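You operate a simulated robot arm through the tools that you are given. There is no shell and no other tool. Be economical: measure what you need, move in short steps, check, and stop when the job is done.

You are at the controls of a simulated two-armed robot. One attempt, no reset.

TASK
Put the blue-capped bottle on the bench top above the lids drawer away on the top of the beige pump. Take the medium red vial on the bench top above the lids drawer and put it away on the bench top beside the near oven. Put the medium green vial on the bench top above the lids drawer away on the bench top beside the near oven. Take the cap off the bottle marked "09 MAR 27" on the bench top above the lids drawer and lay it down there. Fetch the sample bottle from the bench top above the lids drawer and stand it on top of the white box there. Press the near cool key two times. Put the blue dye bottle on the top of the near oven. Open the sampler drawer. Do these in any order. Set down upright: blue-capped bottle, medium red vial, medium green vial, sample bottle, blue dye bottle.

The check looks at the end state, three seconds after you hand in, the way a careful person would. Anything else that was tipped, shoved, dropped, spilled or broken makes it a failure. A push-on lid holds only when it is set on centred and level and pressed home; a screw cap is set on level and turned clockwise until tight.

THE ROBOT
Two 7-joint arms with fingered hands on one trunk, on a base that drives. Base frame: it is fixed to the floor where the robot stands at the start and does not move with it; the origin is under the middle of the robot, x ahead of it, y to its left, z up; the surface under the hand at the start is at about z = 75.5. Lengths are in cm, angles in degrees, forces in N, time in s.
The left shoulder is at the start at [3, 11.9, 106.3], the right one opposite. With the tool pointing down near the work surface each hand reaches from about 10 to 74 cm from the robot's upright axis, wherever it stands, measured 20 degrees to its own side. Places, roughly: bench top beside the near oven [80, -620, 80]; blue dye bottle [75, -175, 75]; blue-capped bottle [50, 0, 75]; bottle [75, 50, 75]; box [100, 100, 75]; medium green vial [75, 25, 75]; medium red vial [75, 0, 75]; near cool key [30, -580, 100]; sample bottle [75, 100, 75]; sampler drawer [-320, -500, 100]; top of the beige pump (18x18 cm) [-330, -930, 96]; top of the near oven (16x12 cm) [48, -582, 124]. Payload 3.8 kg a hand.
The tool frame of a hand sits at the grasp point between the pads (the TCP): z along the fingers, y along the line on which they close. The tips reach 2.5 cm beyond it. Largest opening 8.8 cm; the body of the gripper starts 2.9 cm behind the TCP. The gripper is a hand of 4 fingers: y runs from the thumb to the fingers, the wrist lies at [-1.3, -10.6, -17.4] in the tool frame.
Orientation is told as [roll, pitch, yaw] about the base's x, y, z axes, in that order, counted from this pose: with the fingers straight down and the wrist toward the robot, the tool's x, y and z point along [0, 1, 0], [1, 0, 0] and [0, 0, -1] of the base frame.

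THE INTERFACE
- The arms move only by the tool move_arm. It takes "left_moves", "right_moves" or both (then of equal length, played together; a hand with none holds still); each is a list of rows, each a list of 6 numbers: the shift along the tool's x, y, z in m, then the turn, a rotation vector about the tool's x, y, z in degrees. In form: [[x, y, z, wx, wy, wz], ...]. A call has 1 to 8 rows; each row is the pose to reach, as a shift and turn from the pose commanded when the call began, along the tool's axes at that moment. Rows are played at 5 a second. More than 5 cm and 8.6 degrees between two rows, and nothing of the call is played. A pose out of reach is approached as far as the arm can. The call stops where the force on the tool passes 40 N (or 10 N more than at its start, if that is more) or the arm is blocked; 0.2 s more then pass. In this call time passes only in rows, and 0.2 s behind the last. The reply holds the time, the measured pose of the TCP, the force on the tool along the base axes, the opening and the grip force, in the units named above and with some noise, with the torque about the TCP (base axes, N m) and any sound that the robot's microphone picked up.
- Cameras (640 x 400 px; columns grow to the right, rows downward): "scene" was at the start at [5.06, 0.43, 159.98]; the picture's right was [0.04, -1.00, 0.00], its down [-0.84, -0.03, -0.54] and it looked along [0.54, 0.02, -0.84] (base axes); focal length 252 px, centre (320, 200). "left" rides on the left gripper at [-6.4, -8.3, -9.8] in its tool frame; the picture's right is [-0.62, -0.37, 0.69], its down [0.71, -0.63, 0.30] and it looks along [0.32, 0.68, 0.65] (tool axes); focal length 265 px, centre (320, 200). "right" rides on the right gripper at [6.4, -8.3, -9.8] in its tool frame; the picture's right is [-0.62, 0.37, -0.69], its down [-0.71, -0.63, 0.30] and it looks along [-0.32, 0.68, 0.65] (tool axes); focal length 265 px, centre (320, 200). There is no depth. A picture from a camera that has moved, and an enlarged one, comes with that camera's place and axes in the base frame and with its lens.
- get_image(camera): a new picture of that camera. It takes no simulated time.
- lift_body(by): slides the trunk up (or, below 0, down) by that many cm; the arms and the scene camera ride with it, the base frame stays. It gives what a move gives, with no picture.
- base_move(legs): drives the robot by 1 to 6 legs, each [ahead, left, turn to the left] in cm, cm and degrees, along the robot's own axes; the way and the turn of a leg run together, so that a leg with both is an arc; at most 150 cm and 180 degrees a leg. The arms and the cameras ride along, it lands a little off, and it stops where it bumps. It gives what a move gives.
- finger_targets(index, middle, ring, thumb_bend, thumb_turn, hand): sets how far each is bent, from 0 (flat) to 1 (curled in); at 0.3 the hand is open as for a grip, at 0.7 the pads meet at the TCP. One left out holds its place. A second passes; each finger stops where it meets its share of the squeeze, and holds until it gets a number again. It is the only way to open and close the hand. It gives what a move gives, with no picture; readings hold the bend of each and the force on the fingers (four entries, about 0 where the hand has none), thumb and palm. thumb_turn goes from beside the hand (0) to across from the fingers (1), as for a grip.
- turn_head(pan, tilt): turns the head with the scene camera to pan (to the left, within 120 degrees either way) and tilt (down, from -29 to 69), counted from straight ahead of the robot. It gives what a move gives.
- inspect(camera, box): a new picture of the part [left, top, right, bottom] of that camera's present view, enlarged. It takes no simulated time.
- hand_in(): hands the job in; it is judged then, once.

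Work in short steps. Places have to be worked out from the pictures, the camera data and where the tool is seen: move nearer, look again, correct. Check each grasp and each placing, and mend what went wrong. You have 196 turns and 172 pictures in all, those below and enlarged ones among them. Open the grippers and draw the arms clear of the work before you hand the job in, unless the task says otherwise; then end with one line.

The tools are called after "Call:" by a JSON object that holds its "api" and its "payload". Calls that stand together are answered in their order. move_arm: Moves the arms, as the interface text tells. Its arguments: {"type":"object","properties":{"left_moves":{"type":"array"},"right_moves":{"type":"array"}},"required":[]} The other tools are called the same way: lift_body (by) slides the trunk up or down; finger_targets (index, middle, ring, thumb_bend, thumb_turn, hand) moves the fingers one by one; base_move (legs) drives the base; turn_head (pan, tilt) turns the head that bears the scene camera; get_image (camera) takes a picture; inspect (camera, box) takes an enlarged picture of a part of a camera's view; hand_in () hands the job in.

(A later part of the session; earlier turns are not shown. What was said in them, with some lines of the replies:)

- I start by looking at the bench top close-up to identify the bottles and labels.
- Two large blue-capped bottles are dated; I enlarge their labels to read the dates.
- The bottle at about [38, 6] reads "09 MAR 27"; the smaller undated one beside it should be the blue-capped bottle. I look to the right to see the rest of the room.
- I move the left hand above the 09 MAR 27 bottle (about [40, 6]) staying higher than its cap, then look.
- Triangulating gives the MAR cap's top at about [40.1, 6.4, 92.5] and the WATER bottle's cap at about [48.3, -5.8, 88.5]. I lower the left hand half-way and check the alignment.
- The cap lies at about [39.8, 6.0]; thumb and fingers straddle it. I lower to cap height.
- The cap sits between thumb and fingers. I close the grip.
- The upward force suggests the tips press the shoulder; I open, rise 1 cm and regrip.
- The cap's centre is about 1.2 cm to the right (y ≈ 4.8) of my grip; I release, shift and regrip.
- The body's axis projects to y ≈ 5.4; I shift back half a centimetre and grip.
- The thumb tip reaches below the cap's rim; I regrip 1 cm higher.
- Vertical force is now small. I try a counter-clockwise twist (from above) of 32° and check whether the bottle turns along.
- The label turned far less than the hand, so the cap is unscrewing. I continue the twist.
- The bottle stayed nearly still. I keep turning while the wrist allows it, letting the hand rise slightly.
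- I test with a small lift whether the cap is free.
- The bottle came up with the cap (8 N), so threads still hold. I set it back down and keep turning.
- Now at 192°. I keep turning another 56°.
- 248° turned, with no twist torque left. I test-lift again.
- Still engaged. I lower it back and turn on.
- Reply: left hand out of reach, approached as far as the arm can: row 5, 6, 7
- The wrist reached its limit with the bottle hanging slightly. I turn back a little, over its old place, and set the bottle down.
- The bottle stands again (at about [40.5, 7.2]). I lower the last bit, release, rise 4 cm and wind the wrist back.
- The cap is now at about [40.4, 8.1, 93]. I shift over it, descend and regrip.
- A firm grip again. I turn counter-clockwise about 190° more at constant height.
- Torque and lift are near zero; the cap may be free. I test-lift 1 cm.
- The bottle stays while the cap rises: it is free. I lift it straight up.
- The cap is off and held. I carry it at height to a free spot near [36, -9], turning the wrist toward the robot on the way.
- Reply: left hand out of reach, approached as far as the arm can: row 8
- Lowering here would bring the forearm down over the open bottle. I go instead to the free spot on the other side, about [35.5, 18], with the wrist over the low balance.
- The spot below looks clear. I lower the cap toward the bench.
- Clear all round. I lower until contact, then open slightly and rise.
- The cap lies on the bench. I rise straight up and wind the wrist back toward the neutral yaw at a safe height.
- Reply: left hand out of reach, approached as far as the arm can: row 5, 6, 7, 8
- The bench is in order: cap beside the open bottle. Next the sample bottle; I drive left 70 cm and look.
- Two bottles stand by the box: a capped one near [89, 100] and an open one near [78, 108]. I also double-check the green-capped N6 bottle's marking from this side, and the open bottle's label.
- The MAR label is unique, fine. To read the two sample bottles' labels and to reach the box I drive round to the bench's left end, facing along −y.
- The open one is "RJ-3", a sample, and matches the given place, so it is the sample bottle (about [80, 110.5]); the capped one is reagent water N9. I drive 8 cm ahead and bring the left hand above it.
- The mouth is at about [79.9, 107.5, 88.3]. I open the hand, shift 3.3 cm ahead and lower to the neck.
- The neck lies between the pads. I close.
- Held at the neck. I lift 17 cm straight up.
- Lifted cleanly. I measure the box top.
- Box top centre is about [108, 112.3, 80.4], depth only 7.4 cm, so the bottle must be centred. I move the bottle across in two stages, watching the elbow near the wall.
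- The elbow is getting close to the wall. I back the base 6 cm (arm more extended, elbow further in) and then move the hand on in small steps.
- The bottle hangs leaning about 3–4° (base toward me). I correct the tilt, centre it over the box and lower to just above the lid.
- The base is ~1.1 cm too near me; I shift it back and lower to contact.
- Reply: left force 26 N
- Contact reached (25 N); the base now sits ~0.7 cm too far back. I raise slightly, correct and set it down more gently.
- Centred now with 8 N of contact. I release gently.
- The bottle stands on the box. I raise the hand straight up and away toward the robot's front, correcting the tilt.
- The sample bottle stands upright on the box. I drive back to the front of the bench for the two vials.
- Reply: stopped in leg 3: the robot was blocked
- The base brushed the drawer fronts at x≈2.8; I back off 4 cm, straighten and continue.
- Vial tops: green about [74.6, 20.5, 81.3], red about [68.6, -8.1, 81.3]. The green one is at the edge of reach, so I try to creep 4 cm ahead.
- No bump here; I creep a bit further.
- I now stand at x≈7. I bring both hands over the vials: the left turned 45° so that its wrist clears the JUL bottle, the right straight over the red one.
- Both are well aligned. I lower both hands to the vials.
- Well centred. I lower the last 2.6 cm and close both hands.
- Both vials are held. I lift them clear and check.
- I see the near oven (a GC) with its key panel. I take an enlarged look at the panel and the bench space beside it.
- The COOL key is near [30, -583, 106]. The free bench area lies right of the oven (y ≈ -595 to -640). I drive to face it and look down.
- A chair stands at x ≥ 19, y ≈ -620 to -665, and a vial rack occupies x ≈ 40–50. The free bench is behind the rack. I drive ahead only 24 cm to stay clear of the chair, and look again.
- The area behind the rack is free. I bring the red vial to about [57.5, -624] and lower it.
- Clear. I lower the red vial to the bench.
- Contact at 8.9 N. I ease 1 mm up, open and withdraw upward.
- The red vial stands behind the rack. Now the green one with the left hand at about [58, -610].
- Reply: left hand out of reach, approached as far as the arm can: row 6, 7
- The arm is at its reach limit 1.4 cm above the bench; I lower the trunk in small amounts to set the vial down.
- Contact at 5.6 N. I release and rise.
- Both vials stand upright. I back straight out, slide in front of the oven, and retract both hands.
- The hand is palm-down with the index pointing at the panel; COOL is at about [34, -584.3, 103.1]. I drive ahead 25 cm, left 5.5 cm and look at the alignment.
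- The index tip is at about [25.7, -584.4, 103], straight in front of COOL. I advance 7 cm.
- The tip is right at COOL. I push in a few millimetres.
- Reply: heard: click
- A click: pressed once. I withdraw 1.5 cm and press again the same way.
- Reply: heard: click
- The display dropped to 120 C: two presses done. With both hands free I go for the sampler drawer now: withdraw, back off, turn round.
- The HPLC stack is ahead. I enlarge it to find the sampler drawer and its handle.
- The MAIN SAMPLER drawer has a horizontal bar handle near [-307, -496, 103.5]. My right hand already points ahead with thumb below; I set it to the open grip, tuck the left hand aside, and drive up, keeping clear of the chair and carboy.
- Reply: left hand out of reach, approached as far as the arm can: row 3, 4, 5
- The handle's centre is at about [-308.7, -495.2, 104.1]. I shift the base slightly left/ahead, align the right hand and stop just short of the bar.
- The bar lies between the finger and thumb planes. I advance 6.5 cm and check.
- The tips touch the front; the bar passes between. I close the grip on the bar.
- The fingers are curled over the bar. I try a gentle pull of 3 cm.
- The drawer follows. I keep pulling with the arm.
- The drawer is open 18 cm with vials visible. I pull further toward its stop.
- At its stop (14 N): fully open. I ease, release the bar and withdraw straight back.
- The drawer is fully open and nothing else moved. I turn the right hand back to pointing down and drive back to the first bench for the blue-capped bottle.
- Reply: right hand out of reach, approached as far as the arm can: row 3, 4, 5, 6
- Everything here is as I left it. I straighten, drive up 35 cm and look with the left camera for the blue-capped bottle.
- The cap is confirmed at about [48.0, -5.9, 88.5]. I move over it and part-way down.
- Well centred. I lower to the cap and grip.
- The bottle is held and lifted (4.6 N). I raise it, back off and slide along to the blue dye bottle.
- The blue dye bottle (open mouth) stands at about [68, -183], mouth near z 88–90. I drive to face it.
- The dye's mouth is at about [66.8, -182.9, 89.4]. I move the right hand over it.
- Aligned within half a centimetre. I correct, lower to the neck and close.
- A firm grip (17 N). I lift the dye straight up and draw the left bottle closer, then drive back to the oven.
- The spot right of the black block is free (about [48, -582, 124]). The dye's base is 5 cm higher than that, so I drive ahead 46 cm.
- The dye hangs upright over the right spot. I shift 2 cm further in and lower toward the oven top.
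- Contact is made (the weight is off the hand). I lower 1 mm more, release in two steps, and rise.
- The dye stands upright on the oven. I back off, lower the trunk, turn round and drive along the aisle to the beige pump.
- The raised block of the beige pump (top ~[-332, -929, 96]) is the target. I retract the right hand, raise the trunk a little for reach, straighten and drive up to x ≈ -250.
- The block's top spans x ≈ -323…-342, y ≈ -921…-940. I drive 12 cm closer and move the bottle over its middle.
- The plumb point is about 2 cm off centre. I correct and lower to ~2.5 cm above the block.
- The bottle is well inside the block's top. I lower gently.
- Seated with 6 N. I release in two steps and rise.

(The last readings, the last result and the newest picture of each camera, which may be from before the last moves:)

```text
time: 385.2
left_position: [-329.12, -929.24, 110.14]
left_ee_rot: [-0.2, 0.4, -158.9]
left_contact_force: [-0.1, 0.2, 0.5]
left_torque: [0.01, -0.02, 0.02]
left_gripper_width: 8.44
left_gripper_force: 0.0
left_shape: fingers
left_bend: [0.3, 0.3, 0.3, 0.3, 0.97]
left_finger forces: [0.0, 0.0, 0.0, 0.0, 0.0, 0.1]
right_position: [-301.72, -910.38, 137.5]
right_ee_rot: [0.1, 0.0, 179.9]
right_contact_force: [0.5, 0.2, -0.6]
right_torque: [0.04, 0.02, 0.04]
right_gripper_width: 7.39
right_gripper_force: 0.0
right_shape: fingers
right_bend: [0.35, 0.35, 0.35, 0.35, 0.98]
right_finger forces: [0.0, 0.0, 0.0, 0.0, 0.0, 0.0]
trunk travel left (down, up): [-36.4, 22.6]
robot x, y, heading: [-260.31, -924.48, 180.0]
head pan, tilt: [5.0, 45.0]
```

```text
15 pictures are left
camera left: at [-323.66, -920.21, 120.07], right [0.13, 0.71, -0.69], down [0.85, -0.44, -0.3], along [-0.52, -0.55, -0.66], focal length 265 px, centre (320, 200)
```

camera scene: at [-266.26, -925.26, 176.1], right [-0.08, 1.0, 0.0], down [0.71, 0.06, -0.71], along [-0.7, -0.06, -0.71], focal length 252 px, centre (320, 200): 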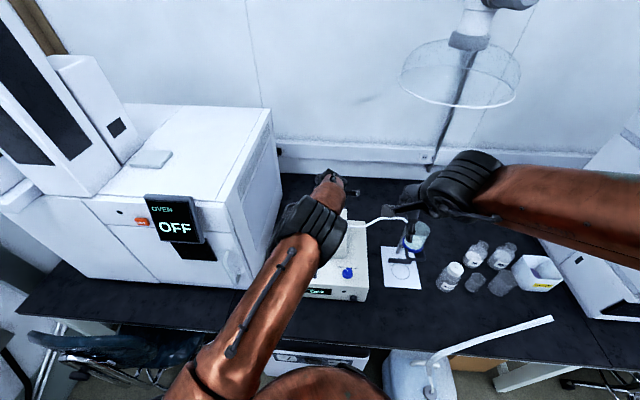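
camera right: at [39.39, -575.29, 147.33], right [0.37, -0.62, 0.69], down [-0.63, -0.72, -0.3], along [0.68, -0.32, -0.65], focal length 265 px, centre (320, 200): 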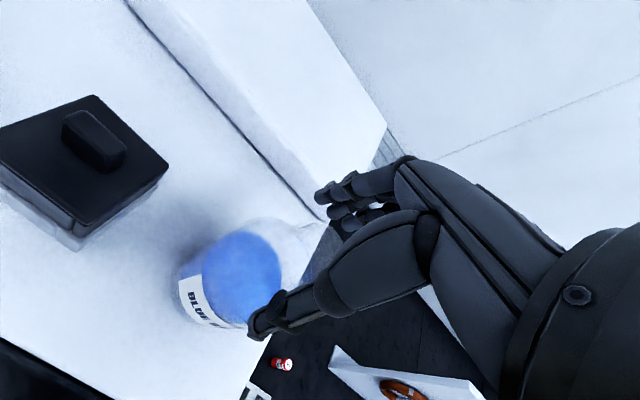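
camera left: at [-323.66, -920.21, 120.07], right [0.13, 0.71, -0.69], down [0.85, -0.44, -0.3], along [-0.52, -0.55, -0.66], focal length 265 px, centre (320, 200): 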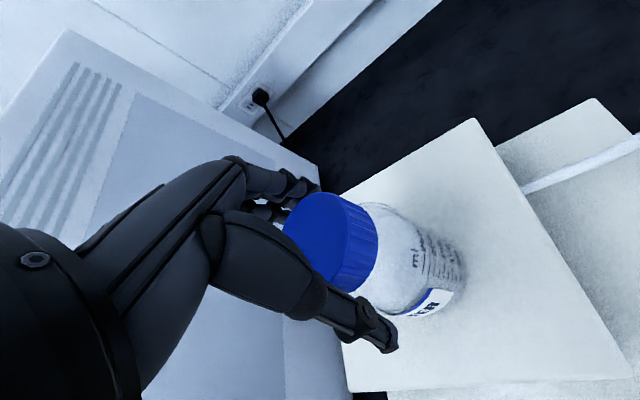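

The bottle is free and standing. I rise straight up and then drive back to check it.

Call:
{"api": "move_arm", "payload": {"left_moves": [[0, 0, -0.02, 0, 0, 0], [0, 0, -0.06, 0, 0, 0], [0, 0, -0.1, 0, 0, 0], [0, 0, -0.15, 0, 0, 0], [0, 0, -0.19, 0, 0, 0]]}}

Call:
{"api": "base_move", "payload": {"legs": [[-60, 0, 0]]}}

Call:
{"api": "turn_head", "payload": {"pan": 0, "tilt": 30}}

Call:
{"api": "inspect", "payload": {"camera": "scene", "box": [230, 140, 430, 340]}}

```text
time: 386.4
left_position: [-328.89, -929.42, 129.14]
left_ee_rot: [0.0, 0.4, -158.8]
left_contact_force: [0.5, 0.4, 0.3]
left_torque: [-0.03, 0.01, 0.03]
left_gripper_width: 8.44
left_gripper_force: 0.1
left_shape: fingers
left_bend: [0.3, 0.3, 0.3, 0.3, 0.97]
left_finger forces: [0.0, 0.0, 0.0, 0.0, 0.0, 0.1]
right_position: [-301.69, -910.45, 137.57]
right_ee_rot: [0.0, 0.0, 179.8]
right_contact_force: [-0.1, 0.1, -0.5]
right_torque: [-0.04, -0.05, 0.01]
right_gripper_width: 7.39
right_gripper_force: 0.1
right_shape: fingers
right_bend: [0.35, 0.35, 0.35, 0.35, 0.98]
right_finger forces: [0.0, 0.0, 0.1, 0.1, 0.0, 0.0]
trunk travel left (down, up): [-36.4, 22.6]
robot x, y, heading: [-259.73, -924.4, 179.8]
head pan, tilt: [5.0, 45.0]
```

```text
time: 389.8
left_position: [-269.18, -929.36, 129.2]
left_ee_rot: [0.0, 0.4, -159.3]
left_contact_force: [-0.4, 0.5, -0.7]
left_torque: [0.0, -0.04, -0.01]
left_gripper_width: 8.46
left_gripper_force: 0.1
left_shape: fingers
left_bend: [0.3, 0.3, 0.3, 0.3, 0.97]
left_finger forces: [0.0, 0.0, 0.0, 0.0, 0.1, 0.0]
right_position: [-241.74, -910.71, 137.48]
right_ee_rot: [0.1, 0.0, 179.5]
right_contact_force: [1.3, -0.2, 0.0]
right_torque: [0.03, 0.0, -0.03]
right_gripper_width: 7.37
right_gripper_force: 0.1
right_shape: fingers
right_bend: [0.35, 0.35, 0.35, 0.35, 0.98]
right_finger forces: [0.0, 0.1, 0.0, 0.0, 0.0, 0.0]
trunk travel left (down, up): [-36.4, 22.6]
robot x, y, heading: [-200.2, -925.02, 179.3]
head pan, tilt: [5.0, 45.0]
```

```text
time: 390.6
left_position: [-269.14, -929.33, 129.15]
left_ee_rot: [0.0, 0.4, -159.3]
left_contact_force: [0.2, 0.3, 0.3]
left_torque: [-0.02, -0.03, 0.01]
left_gripper_width: 8.44
left_gripper_force: 0.0
left_shape: fingers
left_bend: [0.3, 0.3, 0.3, 0.3, 0.97]
left_finger forces: [0.1, 0.0, 0.0, 0.1, 0.0, 0.0]
right_position: [-241.8, -910.59, 137.47]
right_ee_rot: [0.1, 0.0, 179.7]
right_contact_force: [0.1, -0.2, 0.0]
right_torque: [-0.01, 0.02, 0.01]
right_gripper_width: 7.39
right_gripper_force: 0.1
right_shape: fingers
right_bend: [0.35, 0.35, 0.35, 0.35, 0.98]
right_finger forces: [0.0, 0.0, 0.0, 0.1, 0.0, 0.0]
trunk travel left (down, up): [-36.4, 22.6]
robot x, y, heading: [-200.18, -924.97, 179.4]
head pan, tilt: [0.0, 30.0]
```

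```text
2.00 times, centred on (330, 240) of scene
camera zoom: at [-207.23, -924.9, 178.36], right [0.01, 1.0, 0.0], down [0.5, 0.0, -0.87], along [-0.87, 0.01, -0.5], focal length 505 px, centre (300, 120)
```

zoom: 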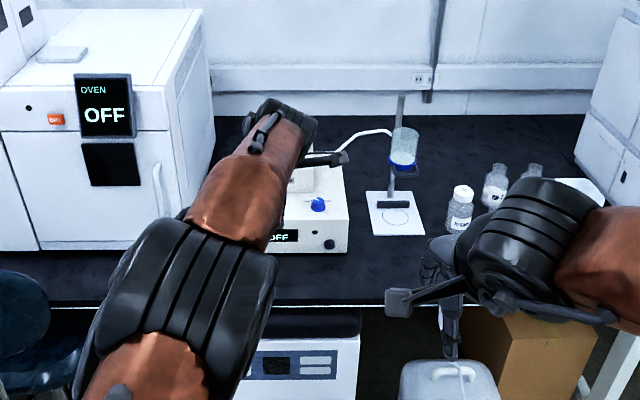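

The left arm hides it; I drive 40 cm sideways and look again.

Call:
{"api": "base_move", "payload": {"legs": [[0, -40, 0]]}}

Call:
{"api": "turn_head", "payload": {"pan": 18, "tilt": 25}}

Call:
{"api": "get_image", "payload": {"camera": "scene"}}

```text
time: 393.0
left_position: [-268.81, -890.03, 129.08]
left_ee_rot: [0.0, 0.4, -159.4]
left_contact_force: [0.1, 0.2, 0.0]
left_torque: [0.03, -0.01, -0.02]
left_gripper_width: 8.44
left_gripper_force: 0.1
left_shape: fingers
left_bend: [0.3, 0.3, 0.3, 0.3, 0.97]
left_finger forces: [0.0, 0.1, 0.0, 0.0, 0.0, 0.0]
right_position: [-241.28, -871.35, 137.55]
right_ee_rot: [0.1, 0.1, 179.4]
right_contact_force: [-0.6, 0.0, -0.9]
right_torque: [-0.06, -0.04, 0.01]
right_gripper_width: 7.36
right_gripper_force: 0.0
right_shape: fingers
right_bend: [0.35, 0.35, 0.35, 0.35, 0.98]
right_finger forces: [0.0, 0.1, 0.0, 0.0, 0.0, 0.0]
trunk travel left (down, up): [-36.4, 22.6]
robot x, y, heading: [-199.85, -886.17, 179.4]
head pan, tilt: [0.0, 30.0]
```

```text
time: 393.8
left_position: [-268.8, -890.15, 129.15]
left_ee_rot: [0.0, 0.4, -159.4]
left_contact_force: [0.0, 0.1, -0.4]
left_torque: [0.02, -0.02, 0.02]
left_gripper_width: 8.42
left_gripper_force: 0.1
left_shape: fingers
left_bend: [0.3, 0.3, 0.3, 0.3, 0.97]
left_finger forces: [0.0, 0.0, 0.1, 0.0, 0.1, 0.0]
right_position: [-241.37, -871.41, 137.53]
right_ee_rot: [0.1, -0.1, 179.4]
right_contact_force: [-0.6, 0.5, -1.3]
right_torque: [0.0, 0.0, 0.01]
right_gripper_width: 7.36
right_gripper_force: 0.0
right_shape: fingers
right_bend: [0.35, 0.35, 0.35, 0.35, 0.98]
right_finger forces: [0.0, 0.0, 0.0, 0.0, 0.0, 0.0]
trunk travel left (down, up): [-36.4, 22.6]
robot x, y, heading: [-199.7, -886.21, 179.3]
head pan, tilt: [18.0, 25.0]
```

```text
13 pictures are left
camera scene: at [-206.58, -888.6, 179.16], right [-0.3, 0.95, 0.0], down [0.4, 0.13, -0.91], along [-0.87, -0.27, -0.42], focal length 252 px, centre (320, 200)
```

scene: 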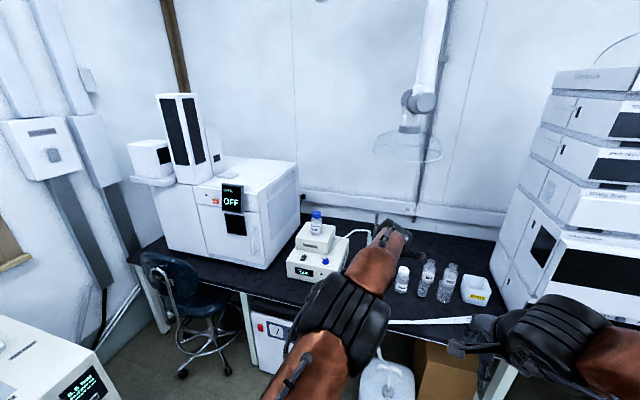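

The blue-capped bottle stands upright on the pump. I back off once more and hand in.

Call:
{"api": "base_move", "payload": {"legs": [[-40, 0, 0]]}}

Call:
{"api": "hand_in", "payload": {}}

```text
time: 396.3
left_position: [-228.5, -890.55, 129.06]
left_ee_rot: [0.0, 0.3, -159.3]
left_contact_force: [0.0, 0.1, 0.0]
left_torque: [0.03, 0.02, -0.02]
left_gripper_width: 8.46
left_gripper_force: 0.0
left_shape: fingers
left_bend: [0.3, 0.3, 0.3, 0.3, 0.97]
left_finger forces: [0.0, 0.0, 0.0, 0.0, 0.0, 0.0]
right_position: [-200.95, -871.88, 137.57]
right_ee_rot: [0.1, 0.1, 179.3]
right_contact_force: [0.5, -0.5, -0.3]
right_torque: [0.02, -0.01, -0.01]
right_gripper_width: 7.38
right_gripper_force: 0.1
right_shape: fingers
right_bend: [0.35, 0.35, 0.35, 0.35, 0.98]
right_finger forces: [0.0, 0.0, 0.1, 0.1, 0.0, 0.0]
trunk travel left (down, up): [-36.4, 22.6]
robot x, y, heading: [-159.82, -886.56, 179.0]
head pan, tilt: [18.0, 25.0]
```

```text
The job is handed in.
```

All eight steps are done and handed in. One doubt: I uncapped the bottle whose label reads "09 MAR 27", but it stood at about [40, 6], not the [75, 50] listed for "bottle".
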